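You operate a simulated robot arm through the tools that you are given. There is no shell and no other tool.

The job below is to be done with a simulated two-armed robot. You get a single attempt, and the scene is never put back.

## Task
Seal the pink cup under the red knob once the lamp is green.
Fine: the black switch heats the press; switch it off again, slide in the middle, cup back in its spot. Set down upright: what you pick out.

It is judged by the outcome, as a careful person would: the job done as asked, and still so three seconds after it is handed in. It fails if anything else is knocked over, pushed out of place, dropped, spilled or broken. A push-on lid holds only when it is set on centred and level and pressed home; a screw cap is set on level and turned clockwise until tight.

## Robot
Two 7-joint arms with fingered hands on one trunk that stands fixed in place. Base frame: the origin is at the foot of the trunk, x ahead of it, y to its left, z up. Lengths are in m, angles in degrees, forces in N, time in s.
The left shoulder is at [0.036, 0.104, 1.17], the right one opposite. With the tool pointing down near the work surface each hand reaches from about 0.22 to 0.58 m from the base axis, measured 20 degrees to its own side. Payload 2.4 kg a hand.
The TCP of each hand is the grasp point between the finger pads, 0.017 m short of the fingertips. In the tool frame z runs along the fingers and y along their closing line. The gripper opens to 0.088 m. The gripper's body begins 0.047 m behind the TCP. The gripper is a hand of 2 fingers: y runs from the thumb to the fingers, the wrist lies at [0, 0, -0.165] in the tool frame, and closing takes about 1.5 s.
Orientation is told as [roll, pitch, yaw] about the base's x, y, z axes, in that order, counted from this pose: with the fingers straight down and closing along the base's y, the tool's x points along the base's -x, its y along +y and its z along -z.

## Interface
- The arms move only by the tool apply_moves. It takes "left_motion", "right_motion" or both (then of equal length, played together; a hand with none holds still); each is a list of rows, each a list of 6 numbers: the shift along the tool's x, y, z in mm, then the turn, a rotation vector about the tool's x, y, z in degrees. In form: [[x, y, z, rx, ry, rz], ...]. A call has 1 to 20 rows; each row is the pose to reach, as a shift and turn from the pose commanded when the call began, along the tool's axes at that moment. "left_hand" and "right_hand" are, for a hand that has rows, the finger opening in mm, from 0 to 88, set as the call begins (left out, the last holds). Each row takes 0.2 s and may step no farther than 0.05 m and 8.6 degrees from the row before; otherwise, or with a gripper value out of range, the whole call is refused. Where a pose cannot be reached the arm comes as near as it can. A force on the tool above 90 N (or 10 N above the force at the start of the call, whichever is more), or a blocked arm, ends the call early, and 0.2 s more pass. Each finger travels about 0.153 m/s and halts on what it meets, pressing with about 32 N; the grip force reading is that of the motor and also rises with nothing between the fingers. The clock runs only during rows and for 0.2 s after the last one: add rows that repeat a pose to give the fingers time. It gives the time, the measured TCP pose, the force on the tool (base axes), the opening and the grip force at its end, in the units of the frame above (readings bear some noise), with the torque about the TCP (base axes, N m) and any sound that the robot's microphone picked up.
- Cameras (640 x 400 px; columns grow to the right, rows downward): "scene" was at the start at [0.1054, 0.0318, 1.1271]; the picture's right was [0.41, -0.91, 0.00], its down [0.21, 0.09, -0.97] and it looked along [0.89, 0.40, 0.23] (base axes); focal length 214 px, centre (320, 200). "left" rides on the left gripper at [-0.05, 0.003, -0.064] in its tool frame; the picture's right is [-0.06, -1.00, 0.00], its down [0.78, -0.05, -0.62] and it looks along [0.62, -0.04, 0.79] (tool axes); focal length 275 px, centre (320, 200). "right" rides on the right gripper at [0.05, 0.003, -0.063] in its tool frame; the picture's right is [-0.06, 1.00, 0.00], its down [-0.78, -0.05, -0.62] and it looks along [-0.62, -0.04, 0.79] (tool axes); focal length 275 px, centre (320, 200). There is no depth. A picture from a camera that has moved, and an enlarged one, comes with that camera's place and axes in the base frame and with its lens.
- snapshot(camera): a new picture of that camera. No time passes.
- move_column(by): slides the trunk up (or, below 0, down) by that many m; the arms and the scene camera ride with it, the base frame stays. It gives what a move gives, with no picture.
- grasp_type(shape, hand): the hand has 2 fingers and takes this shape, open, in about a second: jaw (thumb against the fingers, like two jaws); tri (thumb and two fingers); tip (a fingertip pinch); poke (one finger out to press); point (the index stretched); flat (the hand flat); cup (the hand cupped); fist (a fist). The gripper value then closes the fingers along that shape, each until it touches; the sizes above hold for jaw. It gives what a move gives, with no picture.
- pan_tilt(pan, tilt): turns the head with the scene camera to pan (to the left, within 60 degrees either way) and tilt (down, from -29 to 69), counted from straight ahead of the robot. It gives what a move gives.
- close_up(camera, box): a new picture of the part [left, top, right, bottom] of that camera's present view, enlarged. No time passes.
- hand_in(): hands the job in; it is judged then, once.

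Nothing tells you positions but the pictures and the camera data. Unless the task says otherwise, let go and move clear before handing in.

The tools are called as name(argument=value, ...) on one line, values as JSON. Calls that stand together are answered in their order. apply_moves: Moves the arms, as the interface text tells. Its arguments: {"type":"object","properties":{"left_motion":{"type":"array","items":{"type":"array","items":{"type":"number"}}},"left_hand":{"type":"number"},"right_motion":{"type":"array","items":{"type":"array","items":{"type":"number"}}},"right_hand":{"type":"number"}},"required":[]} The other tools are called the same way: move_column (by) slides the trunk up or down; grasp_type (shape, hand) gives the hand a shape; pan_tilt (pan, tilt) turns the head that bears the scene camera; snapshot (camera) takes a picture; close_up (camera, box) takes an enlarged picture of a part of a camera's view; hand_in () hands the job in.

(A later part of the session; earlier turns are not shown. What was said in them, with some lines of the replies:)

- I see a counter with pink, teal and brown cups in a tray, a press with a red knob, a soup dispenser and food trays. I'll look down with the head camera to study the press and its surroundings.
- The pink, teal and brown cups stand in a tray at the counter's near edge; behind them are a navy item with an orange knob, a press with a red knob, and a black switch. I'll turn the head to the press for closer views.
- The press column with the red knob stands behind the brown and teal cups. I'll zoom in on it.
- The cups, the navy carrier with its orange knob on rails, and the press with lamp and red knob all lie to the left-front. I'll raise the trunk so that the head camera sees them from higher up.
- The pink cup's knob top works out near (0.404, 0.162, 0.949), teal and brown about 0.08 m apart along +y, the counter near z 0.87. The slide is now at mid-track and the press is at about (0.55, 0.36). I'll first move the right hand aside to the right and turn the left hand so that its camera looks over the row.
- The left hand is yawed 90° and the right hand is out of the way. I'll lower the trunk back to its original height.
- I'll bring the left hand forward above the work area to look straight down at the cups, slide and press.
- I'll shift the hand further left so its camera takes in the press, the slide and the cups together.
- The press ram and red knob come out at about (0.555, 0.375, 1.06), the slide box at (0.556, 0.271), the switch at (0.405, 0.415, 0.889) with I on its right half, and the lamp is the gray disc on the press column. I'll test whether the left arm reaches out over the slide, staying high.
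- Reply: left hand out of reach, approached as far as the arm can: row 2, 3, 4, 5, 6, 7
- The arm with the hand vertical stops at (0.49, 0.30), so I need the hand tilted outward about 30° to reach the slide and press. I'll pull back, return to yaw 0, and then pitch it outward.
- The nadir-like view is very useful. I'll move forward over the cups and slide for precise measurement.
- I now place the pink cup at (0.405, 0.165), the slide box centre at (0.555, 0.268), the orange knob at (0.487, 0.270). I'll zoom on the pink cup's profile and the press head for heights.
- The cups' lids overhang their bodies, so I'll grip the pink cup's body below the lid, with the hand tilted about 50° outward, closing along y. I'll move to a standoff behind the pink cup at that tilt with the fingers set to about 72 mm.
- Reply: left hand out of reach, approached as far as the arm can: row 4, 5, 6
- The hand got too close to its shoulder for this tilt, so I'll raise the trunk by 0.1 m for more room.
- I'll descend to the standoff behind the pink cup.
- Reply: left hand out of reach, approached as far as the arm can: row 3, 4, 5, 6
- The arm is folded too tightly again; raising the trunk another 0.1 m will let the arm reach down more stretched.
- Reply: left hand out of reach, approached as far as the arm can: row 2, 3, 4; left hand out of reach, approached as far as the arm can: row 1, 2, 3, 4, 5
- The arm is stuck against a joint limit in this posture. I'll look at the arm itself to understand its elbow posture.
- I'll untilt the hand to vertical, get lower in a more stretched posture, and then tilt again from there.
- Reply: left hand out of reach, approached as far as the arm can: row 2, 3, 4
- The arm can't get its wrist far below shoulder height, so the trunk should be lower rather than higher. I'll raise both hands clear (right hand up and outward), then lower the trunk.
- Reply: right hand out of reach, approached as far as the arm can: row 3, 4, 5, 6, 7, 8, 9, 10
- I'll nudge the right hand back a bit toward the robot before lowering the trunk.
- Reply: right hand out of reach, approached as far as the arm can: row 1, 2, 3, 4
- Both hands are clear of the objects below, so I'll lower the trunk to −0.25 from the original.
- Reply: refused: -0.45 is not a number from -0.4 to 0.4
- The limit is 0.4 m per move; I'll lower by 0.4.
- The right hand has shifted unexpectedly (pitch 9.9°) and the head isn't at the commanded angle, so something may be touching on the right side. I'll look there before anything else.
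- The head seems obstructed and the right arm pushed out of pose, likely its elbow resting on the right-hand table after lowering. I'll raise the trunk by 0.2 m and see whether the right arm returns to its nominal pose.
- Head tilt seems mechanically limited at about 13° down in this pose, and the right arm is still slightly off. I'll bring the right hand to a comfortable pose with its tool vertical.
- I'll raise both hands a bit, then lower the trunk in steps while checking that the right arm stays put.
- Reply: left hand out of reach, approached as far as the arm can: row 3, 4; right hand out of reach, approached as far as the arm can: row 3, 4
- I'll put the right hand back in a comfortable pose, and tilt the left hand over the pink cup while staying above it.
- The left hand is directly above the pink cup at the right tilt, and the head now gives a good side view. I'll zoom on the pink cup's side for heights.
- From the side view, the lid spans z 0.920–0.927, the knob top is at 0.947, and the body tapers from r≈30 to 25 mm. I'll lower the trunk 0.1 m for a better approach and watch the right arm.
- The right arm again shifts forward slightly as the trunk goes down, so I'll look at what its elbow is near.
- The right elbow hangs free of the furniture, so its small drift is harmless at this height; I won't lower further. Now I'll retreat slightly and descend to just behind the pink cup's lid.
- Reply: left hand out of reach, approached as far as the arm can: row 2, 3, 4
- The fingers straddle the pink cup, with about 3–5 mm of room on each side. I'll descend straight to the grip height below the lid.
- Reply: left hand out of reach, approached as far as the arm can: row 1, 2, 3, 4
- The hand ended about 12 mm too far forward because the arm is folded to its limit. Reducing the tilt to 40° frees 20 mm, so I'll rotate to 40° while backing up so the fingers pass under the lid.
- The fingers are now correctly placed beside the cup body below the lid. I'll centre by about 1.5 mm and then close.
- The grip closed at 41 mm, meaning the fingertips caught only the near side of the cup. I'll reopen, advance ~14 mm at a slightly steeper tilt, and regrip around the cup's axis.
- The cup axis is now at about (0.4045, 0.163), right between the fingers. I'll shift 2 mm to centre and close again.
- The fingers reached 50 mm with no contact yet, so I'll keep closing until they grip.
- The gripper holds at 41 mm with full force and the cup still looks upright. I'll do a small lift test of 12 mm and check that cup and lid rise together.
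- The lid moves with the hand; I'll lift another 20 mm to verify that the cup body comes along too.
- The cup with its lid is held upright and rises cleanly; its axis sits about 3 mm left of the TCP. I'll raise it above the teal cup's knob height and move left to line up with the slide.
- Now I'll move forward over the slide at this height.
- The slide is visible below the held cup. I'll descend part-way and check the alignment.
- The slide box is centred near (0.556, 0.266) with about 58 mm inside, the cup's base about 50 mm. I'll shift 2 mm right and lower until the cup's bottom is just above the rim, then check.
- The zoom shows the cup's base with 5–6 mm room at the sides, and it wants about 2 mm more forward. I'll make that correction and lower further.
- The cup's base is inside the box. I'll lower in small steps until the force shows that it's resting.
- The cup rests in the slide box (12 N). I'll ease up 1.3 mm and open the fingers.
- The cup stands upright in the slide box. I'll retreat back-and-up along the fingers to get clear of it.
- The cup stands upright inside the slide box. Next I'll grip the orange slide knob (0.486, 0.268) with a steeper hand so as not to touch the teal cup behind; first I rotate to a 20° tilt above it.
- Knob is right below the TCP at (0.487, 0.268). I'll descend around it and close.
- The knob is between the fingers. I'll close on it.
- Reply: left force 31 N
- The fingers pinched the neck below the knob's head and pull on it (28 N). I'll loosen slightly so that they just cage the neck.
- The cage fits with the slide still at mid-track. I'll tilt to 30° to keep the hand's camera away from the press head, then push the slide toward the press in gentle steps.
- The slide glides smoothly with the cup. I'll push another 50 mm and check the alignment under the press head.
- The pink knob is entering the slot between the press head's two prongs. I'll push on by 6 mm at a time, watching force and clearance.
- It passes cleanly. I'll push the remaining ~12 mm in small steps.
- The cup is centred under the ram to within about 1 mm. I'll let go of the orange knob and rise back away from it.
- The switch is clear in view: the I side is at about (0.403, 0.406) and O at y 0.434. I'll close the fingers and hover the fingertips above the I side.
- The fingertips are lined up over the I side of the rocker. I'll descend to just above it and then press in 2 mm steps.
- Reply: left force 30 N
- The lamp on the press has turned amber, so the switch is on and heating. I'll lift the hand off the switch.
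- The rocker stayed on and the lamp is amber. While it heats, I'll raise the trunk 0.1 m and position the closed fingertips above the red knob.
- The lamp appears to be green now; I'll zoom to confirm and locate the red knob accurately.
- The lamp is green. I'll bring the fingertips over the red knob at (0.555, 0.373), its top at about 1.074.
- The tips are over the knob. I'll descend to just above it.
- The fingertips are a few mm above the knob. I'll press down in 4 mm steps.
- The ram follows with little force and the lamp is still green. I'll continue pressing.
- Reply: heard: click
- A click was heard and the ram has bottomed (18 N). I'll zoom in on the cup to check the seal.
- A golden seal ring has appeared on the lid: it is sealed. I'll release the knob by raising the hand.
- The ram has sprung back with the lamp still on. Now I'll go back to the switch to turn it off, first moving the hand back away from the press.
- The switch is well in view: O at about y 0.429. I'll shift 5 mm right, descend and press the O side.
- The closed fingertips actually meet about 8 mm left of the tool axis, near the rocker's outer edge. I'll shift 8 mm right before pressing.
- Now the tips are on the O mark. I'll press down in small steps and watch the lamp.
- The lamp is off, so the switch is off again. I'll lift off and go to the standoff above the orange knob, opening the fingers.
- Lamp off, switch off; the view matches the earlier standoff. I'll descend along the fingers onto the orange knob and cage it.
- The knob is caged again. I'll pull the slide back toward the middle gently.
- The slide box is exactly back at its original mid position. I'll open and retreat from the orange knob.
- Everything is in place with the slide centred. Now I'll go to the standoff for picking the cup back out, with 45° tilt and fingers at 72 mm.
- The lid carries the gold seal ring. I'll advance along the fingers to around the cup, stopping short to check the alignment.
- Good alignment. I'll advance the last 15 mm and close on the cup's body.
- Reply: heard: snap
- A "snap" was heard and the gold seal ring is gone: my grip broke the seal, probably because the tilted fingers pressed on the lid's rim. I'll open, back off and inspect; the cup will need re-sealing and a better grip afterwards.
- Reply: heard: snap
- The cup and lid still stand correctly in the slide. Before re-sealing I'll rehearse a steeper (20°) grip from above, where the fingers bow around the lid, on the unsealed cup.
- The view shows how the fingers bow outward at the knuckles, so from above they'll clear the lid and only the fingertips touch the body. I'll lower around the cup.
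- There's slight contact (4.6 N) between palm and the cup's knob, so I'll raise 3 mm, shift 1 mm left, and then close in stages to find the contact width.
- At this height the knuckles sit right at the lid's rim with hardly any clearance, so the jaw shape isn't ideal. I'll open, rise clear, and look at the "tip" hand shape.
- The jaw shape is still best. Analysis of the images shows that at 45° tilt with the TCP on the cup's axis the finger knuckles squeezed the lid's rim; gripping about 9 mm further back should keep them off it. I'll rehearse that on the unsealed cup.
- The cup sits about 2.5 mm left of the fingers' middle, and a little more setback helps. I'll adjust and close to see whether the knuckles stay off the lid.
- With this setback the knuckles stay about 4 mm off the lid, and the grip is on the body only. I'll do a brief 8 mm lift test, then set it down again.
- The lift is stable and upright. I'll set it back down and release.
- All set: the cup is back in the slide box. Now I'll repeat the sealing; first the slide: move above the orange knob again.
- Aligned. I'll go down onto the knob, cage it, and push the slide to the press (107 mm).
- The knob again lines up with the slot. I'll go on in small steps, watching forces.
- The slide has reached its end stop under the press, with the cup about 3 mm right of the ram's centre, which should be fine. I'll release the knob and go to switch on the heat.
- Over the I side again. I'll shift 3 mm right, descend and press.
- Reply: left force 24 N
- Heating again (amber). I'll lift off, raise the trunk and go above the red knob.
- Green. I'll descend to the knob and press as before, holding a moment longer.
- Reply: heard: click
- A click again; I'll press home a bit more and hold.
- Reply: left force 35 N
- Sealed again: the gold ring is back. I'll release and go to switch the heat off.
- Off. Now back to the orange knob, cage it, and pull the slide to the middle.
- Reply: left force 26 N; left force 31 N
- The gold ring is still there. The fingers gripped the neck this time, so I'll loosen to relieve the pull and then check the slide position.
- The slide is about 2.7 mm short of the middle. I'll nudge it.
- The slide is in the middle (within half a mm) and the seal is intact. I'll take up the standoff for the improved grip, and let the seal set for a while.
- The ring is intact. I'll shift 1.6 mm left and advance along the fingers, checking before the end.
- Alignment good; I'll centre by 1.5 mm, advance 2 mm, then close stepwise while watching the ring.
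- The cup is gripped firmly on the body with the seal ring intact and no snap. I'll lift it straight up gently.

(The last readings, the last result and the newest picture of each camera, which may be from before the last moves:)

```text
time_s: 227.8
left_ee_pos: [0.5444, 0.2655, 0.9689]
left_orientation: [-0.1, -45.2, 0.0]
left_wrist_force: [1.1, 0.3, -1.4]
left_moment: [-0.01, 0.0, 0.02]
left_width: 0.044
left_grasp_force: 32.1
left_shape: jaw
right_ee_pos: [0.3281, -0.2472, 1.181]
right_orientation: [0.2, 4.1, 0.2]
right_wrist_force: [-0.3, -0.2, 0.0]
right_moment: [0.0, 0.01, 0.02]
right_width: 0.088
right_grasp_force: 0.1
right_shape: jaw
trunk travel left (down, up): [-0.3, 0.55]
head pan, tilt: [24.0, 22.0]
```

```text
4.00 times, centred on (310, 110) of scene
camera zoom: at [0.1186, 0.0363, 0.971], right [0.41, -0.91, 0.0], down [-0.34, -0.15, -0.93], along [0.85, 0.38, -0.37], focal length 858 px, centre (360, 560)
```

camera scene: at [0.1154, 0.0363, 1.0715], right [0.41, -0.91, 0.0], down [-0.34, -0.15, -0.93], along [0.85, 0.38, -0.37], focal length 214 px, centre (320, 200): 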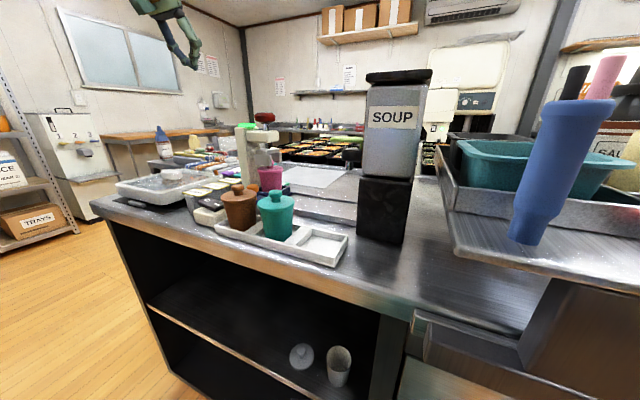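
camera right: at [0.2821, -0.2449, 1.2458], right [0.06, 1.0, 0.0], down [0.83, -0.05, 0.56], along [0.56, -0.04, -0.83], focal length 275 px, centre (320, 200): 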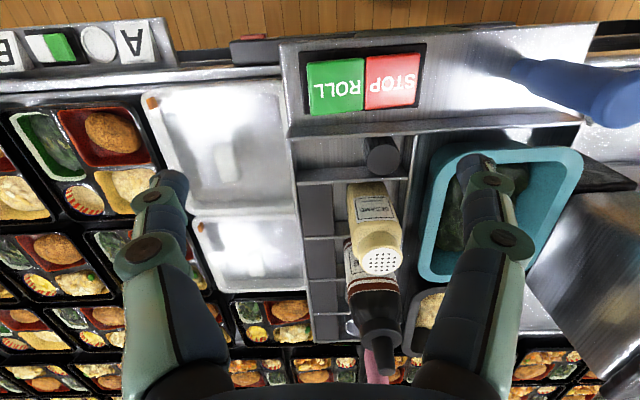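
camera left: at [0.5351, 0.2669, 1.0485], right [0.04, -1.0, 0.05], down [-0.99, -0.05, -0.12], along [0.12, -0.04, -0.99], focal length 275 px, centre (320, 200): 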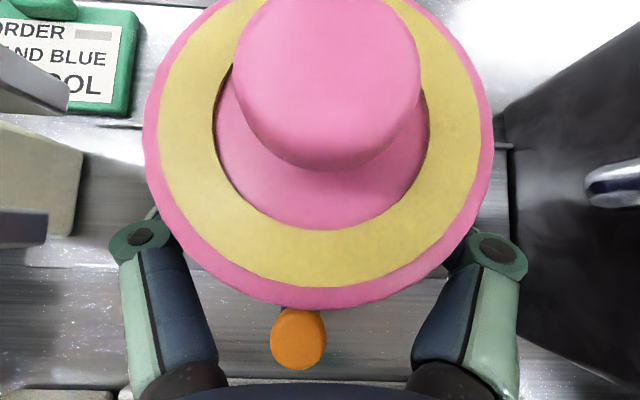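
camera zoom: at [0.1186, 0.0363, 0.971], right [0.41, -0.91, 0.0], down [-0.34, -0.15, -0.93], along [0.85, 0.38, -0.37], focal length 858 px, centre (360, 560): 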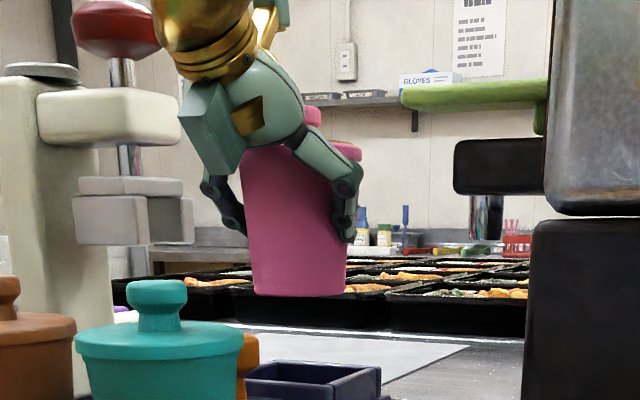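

Lifted with the seal intact and the slide staying put. I'll go on up and then back over the tray's side.

apply_moves(left_motion=[[-10, 0, -10, 0, 0, 0], [-24, 0, -24, 0, 0, 0], [-38, 0, -38, 0, 0, 0], [-52, 0, -52, 0, 0, 0], [-66, 0, -66, 0, 0, 0], [-80, 0, -80, 0, 0, 0], [-94, 0, -94, 0, 0, 0], [-108, 0, -108, 0, 0, 0], [-120, 0, -120, 0, 0, 0], [-127.7, 0, -126.9, 0, 0, 0], [-127.7, 0, -126.9, 0, 0, 0]])

apply_moves(left_motion=[[5, -4, -5, 0, 0, 0], [14, -12, -14, 0, 0, 0], [25, -22, -25, 0, 0, 0], [36, -33, -36, 0, 0, 0], [47, -44, -47, 0, 0, 0], [58, -55, -58, 0, 0, 0], [69, -66, -69, 0, 0, 0], [80, -77, -80, 0, 0, 0], [91, -87, -91, 0, 0, 0], [100, -96, -100, 0, 0, 0], [106.5, -101.5, -107, 0, 0, 0], [106.5, -101.5, -107, 0, 0, 0]])

snapshot(camera="left")

```text
time_s: 230.2
left_ee_pos: [0.5451, 0.2647, 1.1498]
left_orientation: [0.0, -45.1, 0.1]
left_wrist_force: [0.1, 0.1, -1.1]
left_moment: [-0.01, 0.0, 0.02]
left_width: 0.0438
left_grasp_force: 32.1
left_shape: jaw
right_ee_pos: [0.3278, -0.2467, 1.18]
right_orientation: [0.1, 4.1, 0.1]
right_wrist_force: [0.0, -0.4, -0.6]
right_moment: [0.01, -0.01, 0.0]
right_width: 0.0879
right_grasp_force: 0.1
right_shape: jaw
trunk travel left (down, up): [-0.3, 0.55]
head pan, tilt: [24.0, 22.0]
```

```text
time_s: 232.8
left_ee_pos: [0.3941, 0.164, 1.1502]
left_orientation: [-0.2, -45.2, 0.0]
left_wrist_force: [-0.2, -0.3, -1.1]
left_moment: [-0.02, -0.01, 0.04]
left_width: 0.044
left_grasp_force: 32.2
left_shape: jaw
right_ee_pos: [0.3276, -0.2469, 1.1795]
right_orientation: [0.1, 4.1, 0.1]
right_wrist_force: [0.4, -0.1, 0.1]
right_moment: [0.0, 0.02, 0.0]
right_width: 0.0879
right_grasp_force: 0.0
right_shape: jaw
trunk travel left (down, up): [-0.3, 0.55]
head pan, tilt: [24.0, 22.0]
```

```text
taken
camera left: at [0.3848, 0.1656, 1.229], right [0.04, -1.0, 0.05], down [-0.99, -0.05, -0.12], along [0.12, -0.04, -0.99], focal length 275 px, centre (320, 200)
```

left: 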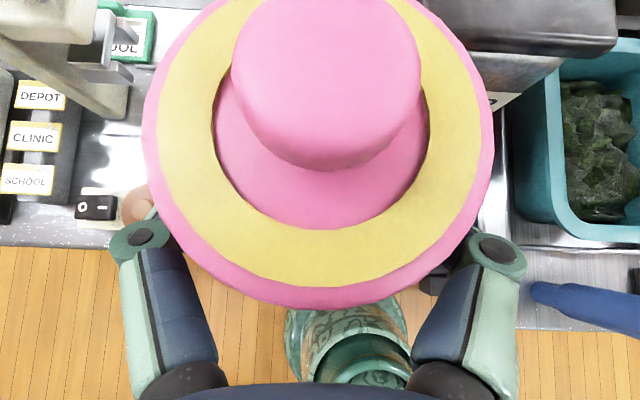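

The cup is over its slot's column. I'll lower the trunk by 0.15 m, which gives the arm enough room for the tray.

move_column(by=-0.1)

move_column(by=-0.05)

pan_tilt(pan=20, tilt=16)

snapshot(camera="scene")

snapshot(camera="right")

```text
time_s: 234.2
left_ee_pos: [0.3945, 0.1637, 1.0508]
left_orientation: [-0.1, -45.3, 0.1]
left_wrist_force: [0.2, -0.4, -0.7]
left_moment: [0.0, 0.02, 0.01]
left_width: 0.0443
left_grasp_force: 32.4
left_shape: jaw
right_ee_pos: [0.3276, -0.2479, 1.0796]
right_orientation: [0.1, 3.9, 0.0]
right_wrist_force: [-0.7, 0.1, 0.3]
right_moment: [-0.01, 0.02, 0.02]
right_width: 0.088
right_grasp_force: 0.0
right_shape: jaw
trunk travel left (down, up): [-0.2, 0.65]
head pan, tilt: [24.0, 22.0]
```

```text
time_s: 235.1
left_ee_pos: [0.3941, 0.1633, 1.0004]
left_orientation: [-0.2, -45.2, -0.1]
left_wrist_force: [-0.1, -0.1, -0.4]
left_moment: [0.01, -0.02, -0.04]
left_width: 0.0439
left_grasp_force: 32.1
left_shape: jaw
right_ee_pos: [0.3414, -0.2465, 1.0186]
right_orientation: [0.1, 6.1, 0.1]
right_wrist_force: [0.0, -0.3, 0.1]
right_moment: [-0.04, 0.0, -0.03]
right_width: 0.0879
right_grasp_force: 0.0
right_shape: jaw
trunk travel left (down, up): [-0.15, 0.7]
head pan, tilt: [24.0, 22.0]
```

```text
time_s: 235.8
left_ee_pos: [0.3954, 0.1635, 0.999]
left_orientation: [-0.1, -45.1, -0.1]
left_wrist_force: [0.1, 0.2, 0.4]
left_moment: [-0.02, 0.01, -0.03]
left_width: 0.0442
left_grasp_force: 31.6
left_shape: jaw
right_ee_pos: [0.3421, -0.2464, 1.0186]
right_orientation: [0.1, 6.1, 0.1]
right_wrist_force: [-0.3, 0.5, 0.0]
right_moment: [0.01, 0.0, 0.02]
right_width: 0.0879
right_grasp_force: 0.0
right_shape: jaw
trunk travel left (down, up): [-0.15, 0.7]
head pan, tilt: [20.0, 16.0]
```

```text
taken
camera scene: at [0.1281, 0.0305, 0.8316], right [0.34, -0.94, 0.0], down [-0.26, -0.09, -0.96], along [0.9, 0.33, -0.28], focal length 214 px, centre (320, 200)
```

scene: 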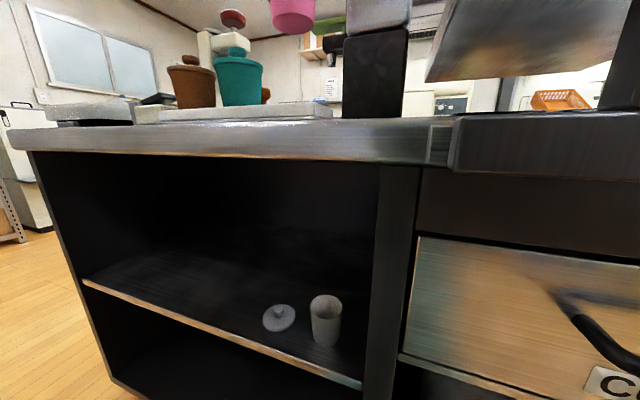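

```text
taken
camera right: at [0.2988, -0.2442, 1.0857], right [0.06, 1.0, 0.0], down [0.85, -0.05, 0.53], along [0.53, -0.04, -0.85], focal length 275 px, centre (320, 200)
```

right: 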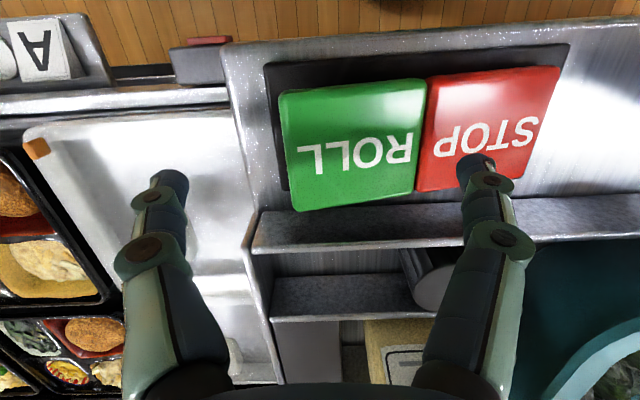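

The right hand is still well clear. I'll descend with the cup toward its slot, pausing to check alignment.

apply_moves(left_motion=[[10, 0, 10, 0, 0, 0], [22, 0, 22, 0, 0, 0], [34, 0, 34, 0, 0, 0], [44, 0, 44, 0, 0, 0], [44, 0, 44, 0, 0, 0]])

close_up(camera="scene", box=[150, 0, 380, 140])

snapshot(camera="left")

```text
time_s: 236.9
left_ee_pos: [0.3946, 0.1644, 0.939]
left_orientation: [-0.1, -45.1, -0.1]
left_wrist_force: [0.6, -0.2, 0.0]
left_moment: [-0.01, -0.01, 0.0]
left_width: 0.0441
left_grasp_force: 32.1
left_shape: jaw
right_ee_pos: [0.3418, -0.2466, 1.0186]
right_orientation: [0.0, 6.0, 0.0]
right_wrist_force: [0.2, -0.8, 0.5]
right_moment: [-0.01, 0.01, 0.01]
right_width: 0.0877
right_grasp_force: 0.1
right_shape: jaw
trunk travel left (down, up): [-0.15, 0.7]
head pan, tilt: [20.0, 16.0]
```

```text
2.78 times, centred on (265, 70) of scene
camera zoom: at [0.1282, 0.0305, 0.8316], right [0.34, -0.94, 0.0], down [-0.26, -0.09, -0.96], along [0.9, 0.33, -0.28], focal length 597 px, centre (473, 562)
```

zoom: 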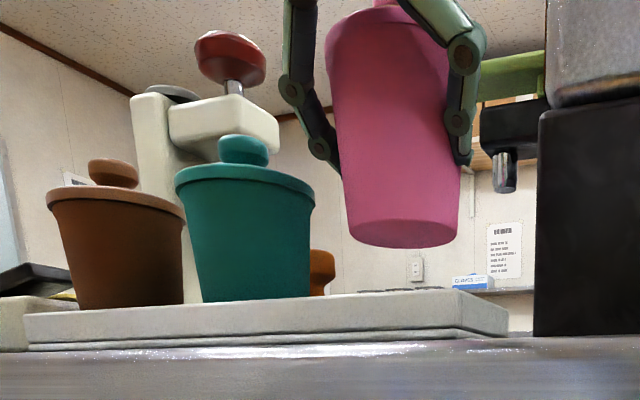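

```text
taken
camera left: at [0.3854, 0.1656, 1.0172], right [0.04, -1.0, 0.05], down [-0.99, -0.05, -0.12], along [0.12, -0.04, -0.99], focal length 275 px, centre (320, 200)
```

left: 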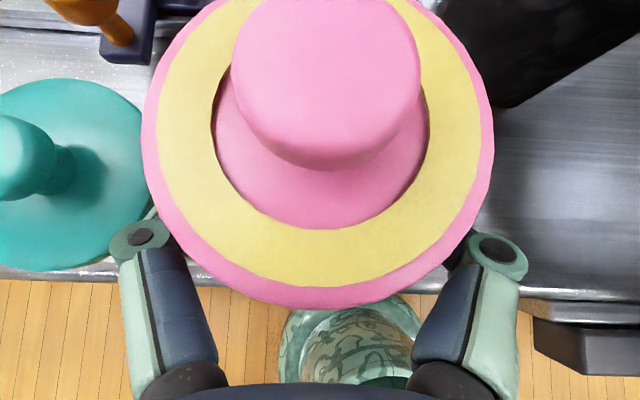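

The cup lines up with its slot (cell centre about (0.406, 0.163), ±7 mm play). I'll lower it into the slot.

apply_moves(left_motion=[[7, 0, 7, 0, 0, 0], [14, 0, 14, 0, 0, 0], [20, 0, 20, 0, 0, 0], [24.8, 0, 24.7, 0, 0, 0], [24.8, 0, 24.7, 0, 0, 0]])

close_up(camera="scene", box=[150, 0, 380, 140])

snapshot(camera="left")

```text
time_s: 238.2
left_ee_pos: [0.3948, 0.164, 0.9038]
left_orientation: [-0.2, -45.0, 0.1]
left_wrist_force: [-0.1, 0.5, -0.4]
left_moment: [0.03, -0.01, 0.0]
left_width: 0.0437
left_grasp_force: 31.8
left_shape: jaw
right_ee_pos: [0.3415, -0.2471, 1.0183]
right_orientation: [0.0, 6.1, 0.2]
right_wrist_force: [0.3, -0.5, -0.6]
right_moment: [0.0, 0.0, 0.0]
right_width: 0.0878
right_grasp_force: 0.0
right_shape: jaw
trunk travel left (down, up): [-0.15, 0.7]
head pan, tilt: [20.0, 16.0]
```

```text
2.78 times, centred on (265, 70) of scene
camera zoom: at [0.1282, 0.0305, 0.8316], right [0.34, -0.94, 0.0], down [-0.26, -0.09, -0.96], along [0.9, 0.33, -0.28], focal length 597 px, centre (473, 562)
```

zoom: 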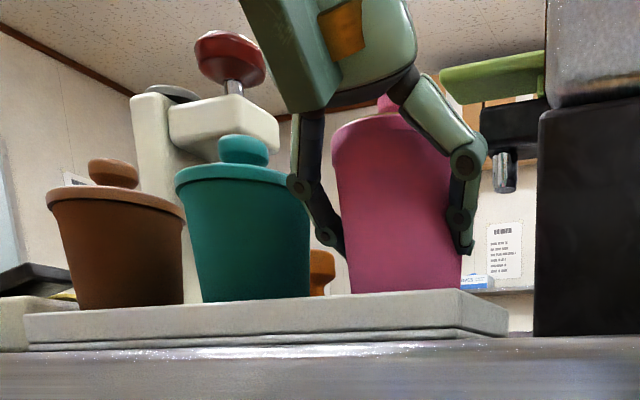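

```text
taken
camera left: at [0.3852, 0.1651, 0.982], right [0.04, -1.0, 0.05], down [-0.99, -0.05, -0.12], along [0.12, -0.04, -0.99], focal length 275 px, centre (320, 200)
```

left: 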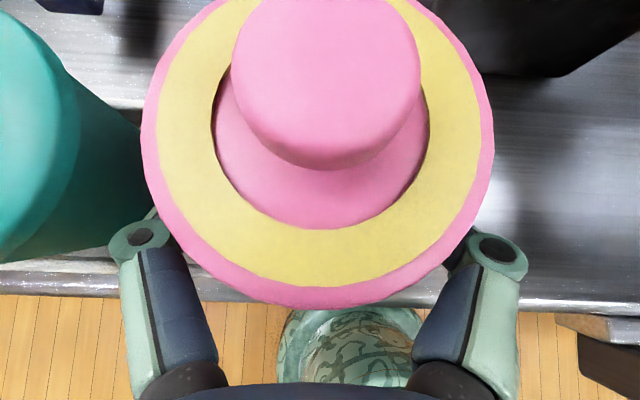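

It's entering the slot without touching. I'll lower in 2 mm steps until it rests.

apply_moves(left_motion=[[1.4, 0, 1.4, 0, 0, 0], [2.8, 0, 2.8, 0, 0, 0], [2.8, 0, 2.8, 0, 0, 0]])

apply_moves(left_motion=[[0.7, 0, 0.7, 0, 0, 0], [1.4, 0, 1.4, 0, 0, 0], [1.4, 0, 1.4, 0, 0, 0]])

apply_moves(left_motion=[[0.7, 0, 0.7, 0, 0, 0], [1.4, 0, 1.4, 0, 0, 0], [1.4, 0, 1.4, 0, 0, 0]])

```text
time_s: 238.9
left_ee_pos: [0.3946, 0.1634, 0.8991]
left_orientation: [-0.2, -45.1, 0.0]
left_wrist_force: [0.0, -0.1, -0.7]
left_moment: [0.0, 0.01, -0.01]
left_width: 0.0441
left_grasp_force: 32.2
left_shape: jaw
right_ee_pos: [0.3409, -0.2464, 1.0185]
right_orientation: [0.0, 6.1, 0.1]
right_wrist_force: [0.6, 0.5, -0.3]
right_moment: [0.01, 0.0, 0.01]
right_width: 0.0879
right_grasp_force: 0.0
right_shape: jaw
trunk travel left (down, up): [-0.15, 0.7]
head pan, tilt: [20.0, 16.0]
```

```text
time_s: 239.8
left_ee_pos: [0.3939, 0.1634, 0.8973]
left_orientation: [-0.1, -45.2, 0.1]
left_wrist_force: [-0.5, -1.0, -0.9]
left_moment: [-0.03, 0.0, 0.03]
left_width: 0.0443
left_grasp_force: 32.3
left_shape: jaw
right_ee_pos: [0.3424, -0.2462, 1.0191]
right_orientation: [0.2, 6.0, 0.1]
right_wrist_force: [-0.5, 0.2, 0.5]
right_moment: [-0.02, 0.0, 0.02]
right_width: 0.0879
right_grasp_force: 0.0
right_shape: jaw
trunk travel left (down, up): [-0.15, 0.7]
head pan, tilt: [20.0, 16.0]
```

```text
time_s: 240.6
left_ee_pos: [0.3961, 0.1633, 0.8942]
left_orientation: [-0.1, -45.2, -0.1]
left_wrist_force: [0.0, 0.2, 0.1]
left_moment: [0.02, 0.04, 0.02]
left_width: 0.0438
left_grasp_force: 32.5
left_shape: jaw
right_ee_pos: [0.3423, -0.2477, 1.0194]
right_orientation: [0.1, 6.1, 0.1]
right_wrist_force: [0.3, 1.0, 0.7]
right_moment: [-0.01, 0.04, 0.02]
right_width: 0.0879
right_grasp_force: 0.0
right_shape: jaw
trunk travel left (down, up): [-0.15, 0.7]
head pan, tilt: [20.0, 16.0]
```

apply_moves(left_motion=[[0.7, 0, 0.7, 0, 0, 0], [0.7, 0, 0.7, 0, 0, 0]])

close_up(camera="scene", box=[200, 20, 350, 130])

```text
time_s: 241.2
left_ee_pos: [0.3952, 0.1638, 0.8943]
left_orientation: [-0.2, -45.1, 0.1]
left_wrist_force: [0.4, -1.4, 2.7]
left_moment: [0.07, -0.01, -0.04]
left_width: 0.0437
left_grasp_force: 32.0
left_shape: jaw
right_ee_pos: [0.3417, -0.2473, 1.0181]
right_orientation: [0.1, 6.1, 0.1]
right_wrist_force: [0.6, -1.0, 0.2]
right_moment: [0.01, 0.0, -0.02]
right_width: 0.0879
right_grasp_force: 0.1
right_shape: jaw
trunk travel left (down, up): [-0.15, 0.7]
head pan, tilt: [20.0, 16.0]
```

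```text
3.64 times, centred on (275, 75) of scene
camera zoom: at [0.128, 0.0303, 0.8317], right [0.34, -0.94, 0.0], down [-0.26, -0.09, -0.96], along [0.9, 0.33, -0.28], focal length 780 px, centre (484, 654)
```

zoom: 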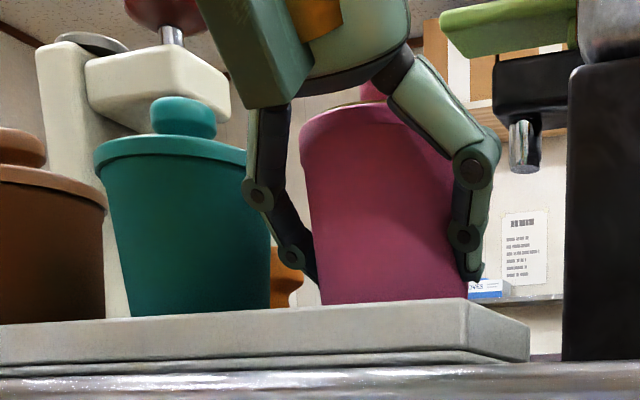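

The cup rests in its slot (2.7 N). I'll open the fingers gently.

apply_moves(left_motion=[[0, 0, 0, 0, 0, 0], [0, 0, 0, 0, 0, 0], [0, 0, 0, 0, 0, 0]], left_hand=66)

snapshot(camera="left")

close_up(camera="scene", box=[200, 20, 350, 130])

```text
time_s: 241.9
left_ee_pos: [0.3957, 0.1631, 0.8944]
left_orientation: [-0.1, -45.2, 0.0]
left_wrist_force: [-0.6, -0.3, 0.5]
left_moment: [0.02, -0.01, -0.03]
left_width: 0.0661
left_grasp_force: 0.0
left_shape: jaw
right_ee_pos: [0.3416, -0.2474, 1.0183]
right_orientation: [0.1, 6.1, 0.1]
right_wrist_force: [0.2, -0.3, -0.6]
right_moment: [0.04, -0.01, 0.01]
right_width: 0.0878
right_grasp_force: 0.0
right_shape: jaw
trunk travel left (down, up): [-0.15, 0.7]
head pan, tilt: [20.0, 16.0]
```

```text
taken
camera left: at [0.3854, 0.1656, 0.973], right [0.04, -1.0, 0.05], down [-0.99, -0.05, -0.12], along [0.12, -0.04, -0.99], focal length 275 px, centre (320, 200)
```

left: 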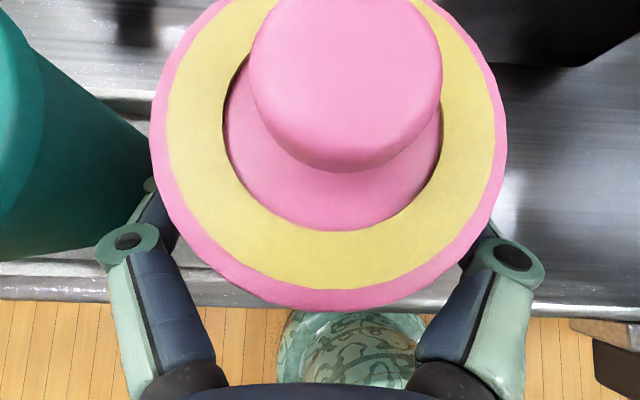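

```text
3.64 times, centred on (275, 75) of scene
camera zoom: at [0.1281, 0.0304, 0.8316], right [0.34, -0.94, 0.0], down [-0.26, -0.09, -0.96], along [0.9, 0.33, -0.28], focal length 780 px, centre (484, 654)
```

zoom: 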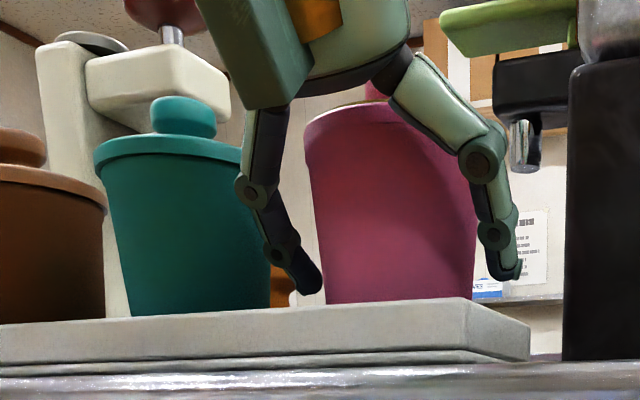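

The cup stands in its slot with the gold seal intact and no snap. I'll open a bit wider and retreat back along the fingers, then up.

apply_moves(left_motion=[[0, 0, 0, 0, 0, 0], [0, 0, -8, 0, 0, 0], [0, 0, -18, 0, 0, 0], [0, 0, -28, 0, 0, 0], [0, 0, -38, 0, 0, 0], [0, 0, -38, 0, 0, 0]], left_hand=74)

snapshot(camera="left")

close_up(camera="scene", box=[200, 20, 350, 130])

```text
time_s: 243.3
left_ee_pos: [0.3693, 0.1639, 0.9224]
left_orientation: [-0.1, -45.1, -0.1]
left_wrist_force: [-0.8, -0.6, 0.2]
left_moment: [0.0, -0.01, -0.02]
left_width: 0.0739
left_grasp_force: 0.1
left_shape: jaw
right_ee_pos: [0.3426, -0.2465, 1.0185]
right_orientation: [0.2, 6.1, 0.1]
right_wrist_force: [0.9, -0.2, 0.8]
right_moment: [0.02, -0.01, -0.01]
right_width: 0.0878
right_grasp_force: 0.0
right_shape: jaw
trunk travel left (down, up): [-0.15, 0.7]
head pan, tilt: [20.0, 16.0]
```

```text
taken
camera left: at [0.3602, 0.166, 1.0022], right [0.04, -1.0, 0.04], down [-0.99, -0.05, -0.12], along [0.12, -0.04, -0.99], focal length 275 px, centre (320, 200)
```

left: 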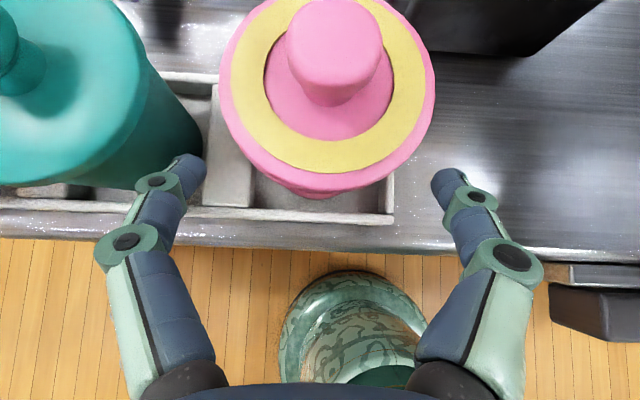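

```text
3.64 times, centred on (275, 75) of scene
camera zoom: at [0.1281, 0.0304, 0.8316], right [0.34, -0.94, 0.0], down [-0.26, -0.09, -0.96], along [0.9, 0.33, -0.28], focal length 780 px, centre (484, 654)
```

zoom: 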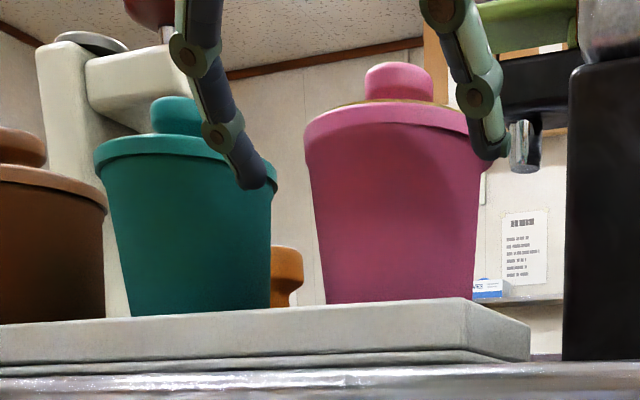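

The seal is intact and the cup upright in its slot. I'll go straight up now.

apply_moves(left_motion=[[-7, 0, -7, 0, 0, 0], [-17, 0, -17, 0, 0, 0], [-30, 0, -30, 0, 0, 0], [-45, 0, -45, 0, 0, 0], [-60, 0, -60, 0, 0, 0], [-75, 0, -75, 0, 0, 0], [-90, 0, -90, 0, 0, 0], [-90, 0, -90, 0, 0, 0]])

snapshot(camera="left")

move_column(by=0.3)

pan_tilt(pan=32, tilt=45)

snapshot(camera="scene")

```text
time_s: 245.2
left_ee_pos: [0.3673, 0.1629, 1.0485]
left_orientation: [-0.2, -45.1, 0.0]
left_wrist_force: [0.4, -0.9, 0.1]
left_moment: [-0.01, -0.01, 0.02]
left_width: 0.074
left_grasp_force: 0.1
left_shape: jaw
right_ee_pos: [0.3411, -0.2467, 1.0188]
right_orientation: [0.1, 6.1, 0.1]
right_wrist_force: [0.7, 0.1, -0.4]
right_moment: [-0.01, 0.03, 0.0]
right_width: 0.0881
right_grasp_force: 0.1
right_shape: jaw
trunk travel left (down, up): [-0.15, 0.7]
head pan, tilt: [20.0, 16.0]
```

```text
taken
camera left: at [0.3578, 0.1649, 1.128], right [0.04, -1.0, 0.04], down [-0.99, -0.05, -0.12], along [0.12, -0.04, -0.99], focal length 275 px, centre (320, 200)
```

left: 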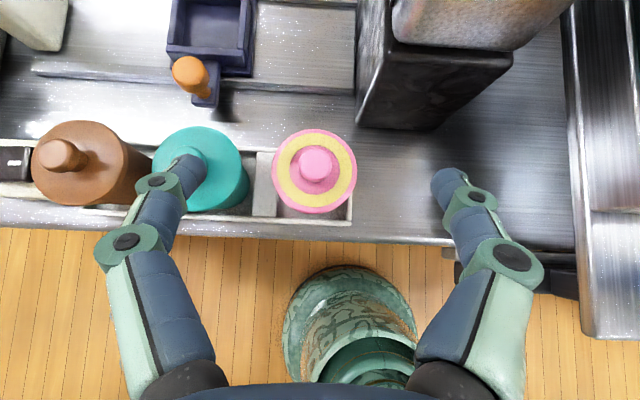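

```text
time_s: 248.2
left_ee_pos: [0.3667, 0.1636, 1.3476]
left_orientation: [-0.2, -45.1, 0.1]
left_wrist_force: [-0.1, -0.1, -0.4]
left_moment: [-0.02, 0.0, -0.04]
left_width: 0.074
left_grasp_force: 0.1
left_shape: jaw
right_ee_pos: [0.3417, -0.2486, 1.319]
right_orientation: [0.1, 6.1, 0.1]
right_wrist_force: [-0.2, 0.1, 0.1]
right_moment: [0.01, -0.05, -0.03]
right_width: 0.0878
right_grasp_force: 0.2
right_shape: jaw
trunk travel left (down, up): [-0.45, 0.4]
head pan, tilt: [20.0, 16.0]
```

```text
time_s: 249.1
left_ee_pos: [0.3677, 0.1646, 1.348]
left_orientation: [-0.1, -45.2, 0.0]
left_wrist_force: [-0.3, 0.4, -0.3]
left_moment: [-0.01, -0.02, 0.03]
left_width: 0.0741
left_grasp_force: 0.0
left_shape: jaw
right_ee_pos: [0.3413, -0.2467, 1.3179]
right_orientation: [0.1, 6.1, 0.2]
right_wrist_force: [0.4, 0.3, -0.3]
right_moment: [-0.01, -0.02, 0.02]
right_width: 0.0878
right_grasp_force: 0.1
right_shape: jaw
trunk travel left (down, up): [-0.45, 0.4]
head pan, tilt: [32.0, 45.0]
```

```text
taken
camera scene: at [0.0985, 0.0416, 1.0865], right [0.53, -0.85, 0.0], down [-0.6, -0.37, -0.71], along [0.6, 0.37, -0.71], focal length 214 px, centre (320, 200)
```

scene: 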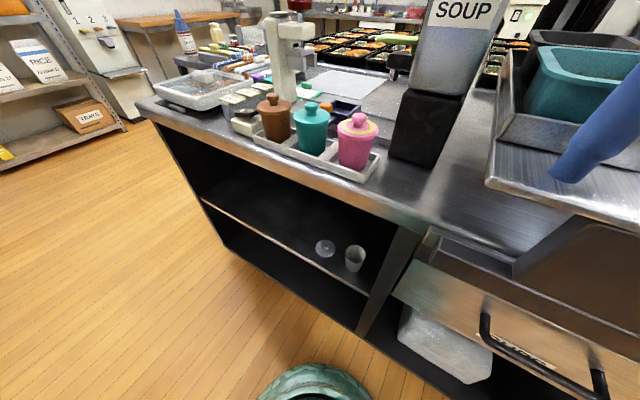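

Final check: I'll zoom in on the cups, slide, switch and lamp, and on the right-hand side.

close_up(camera="scene", box=[210, 0, 400, 190])

snapshot(camera="left")

snapshot(camera="right")

```text
2.11 times, centred on (305, 95) of scene
camera zoom: at [0.0985, 0.0416, 1.0865], right [0.53, -0.85, 0.0], down [-0.6, -0.37, -0.71], along [0.6, 0.37, -0.71], focal length 452 px, centre (352, 421)
```

zoom: 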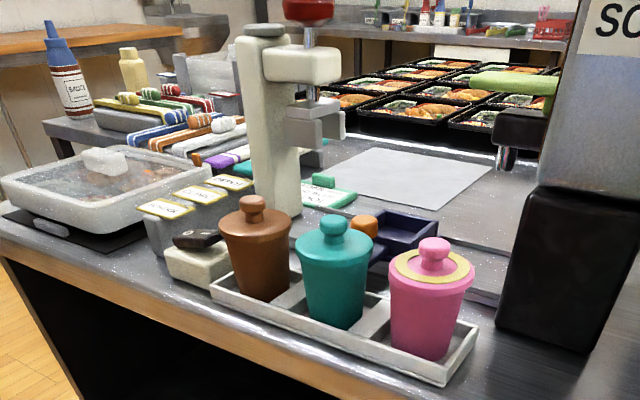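

```text
taken
camera left: at [0.3578, 0.1655, 1.4271], right [0.04, -1.0, 0.05], down [-0.99, -0.05, -0.12], along [0.12, -0.04, -0.99], focal length 275 px, centre (320, 200)
```

left: 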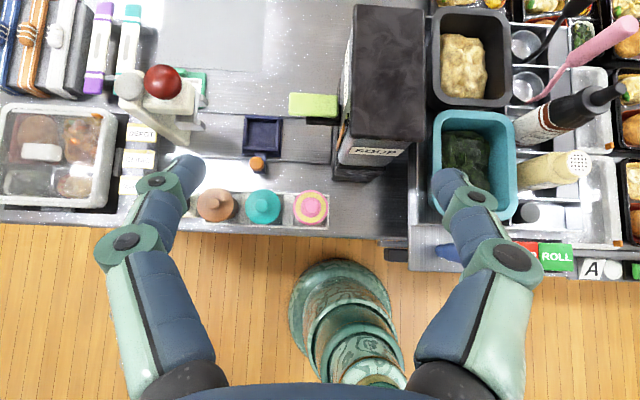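

```text
taken
camera right: at [0.2987, -0.2442, 1.3857], right [0.06, 1.0, 0.0], down [0.85, -0.05, 0.53], along [0.53, -0.04, -0.85], focal length 275 px, centre (320, 200)
```

right: 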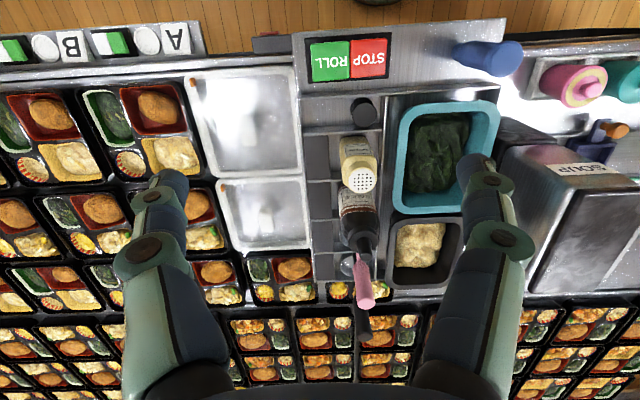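

The pink cup is sealed, with its gold ring intact, and stands upright in its slot. The slide is back in the middle, the switch and lamp are off, and both hands are clear with nothing else disturbed. I'm handing in.

hand_in()

```text
The job is handed in.
```

The pink cup is sealed and back in its slot, and I have handed the job in. The result of the judging has not come back.

- **Seal:** I pressed the red knob only once the lamp was green. The lid shows the gold seal ring.
- **First attempt:** The first seal broke. When I picked the cup up from the slide, I heard a snap and the ring disappeared; my fingers had most likely squeezed the rim of the lid. I heated the press again, resealed the cup and gripped it lower on its body. The ring has stayed intact since.
- **Press:** The switch is off and the lamp is out.
- **Slide:** It is back in the middle, within about half a millimetre of where it started.
- **Cup:** It stands upright in its own slot in the tray.
- **Everything else:** The final pictures show nothing else knocked over or moved, and both hands are clear.
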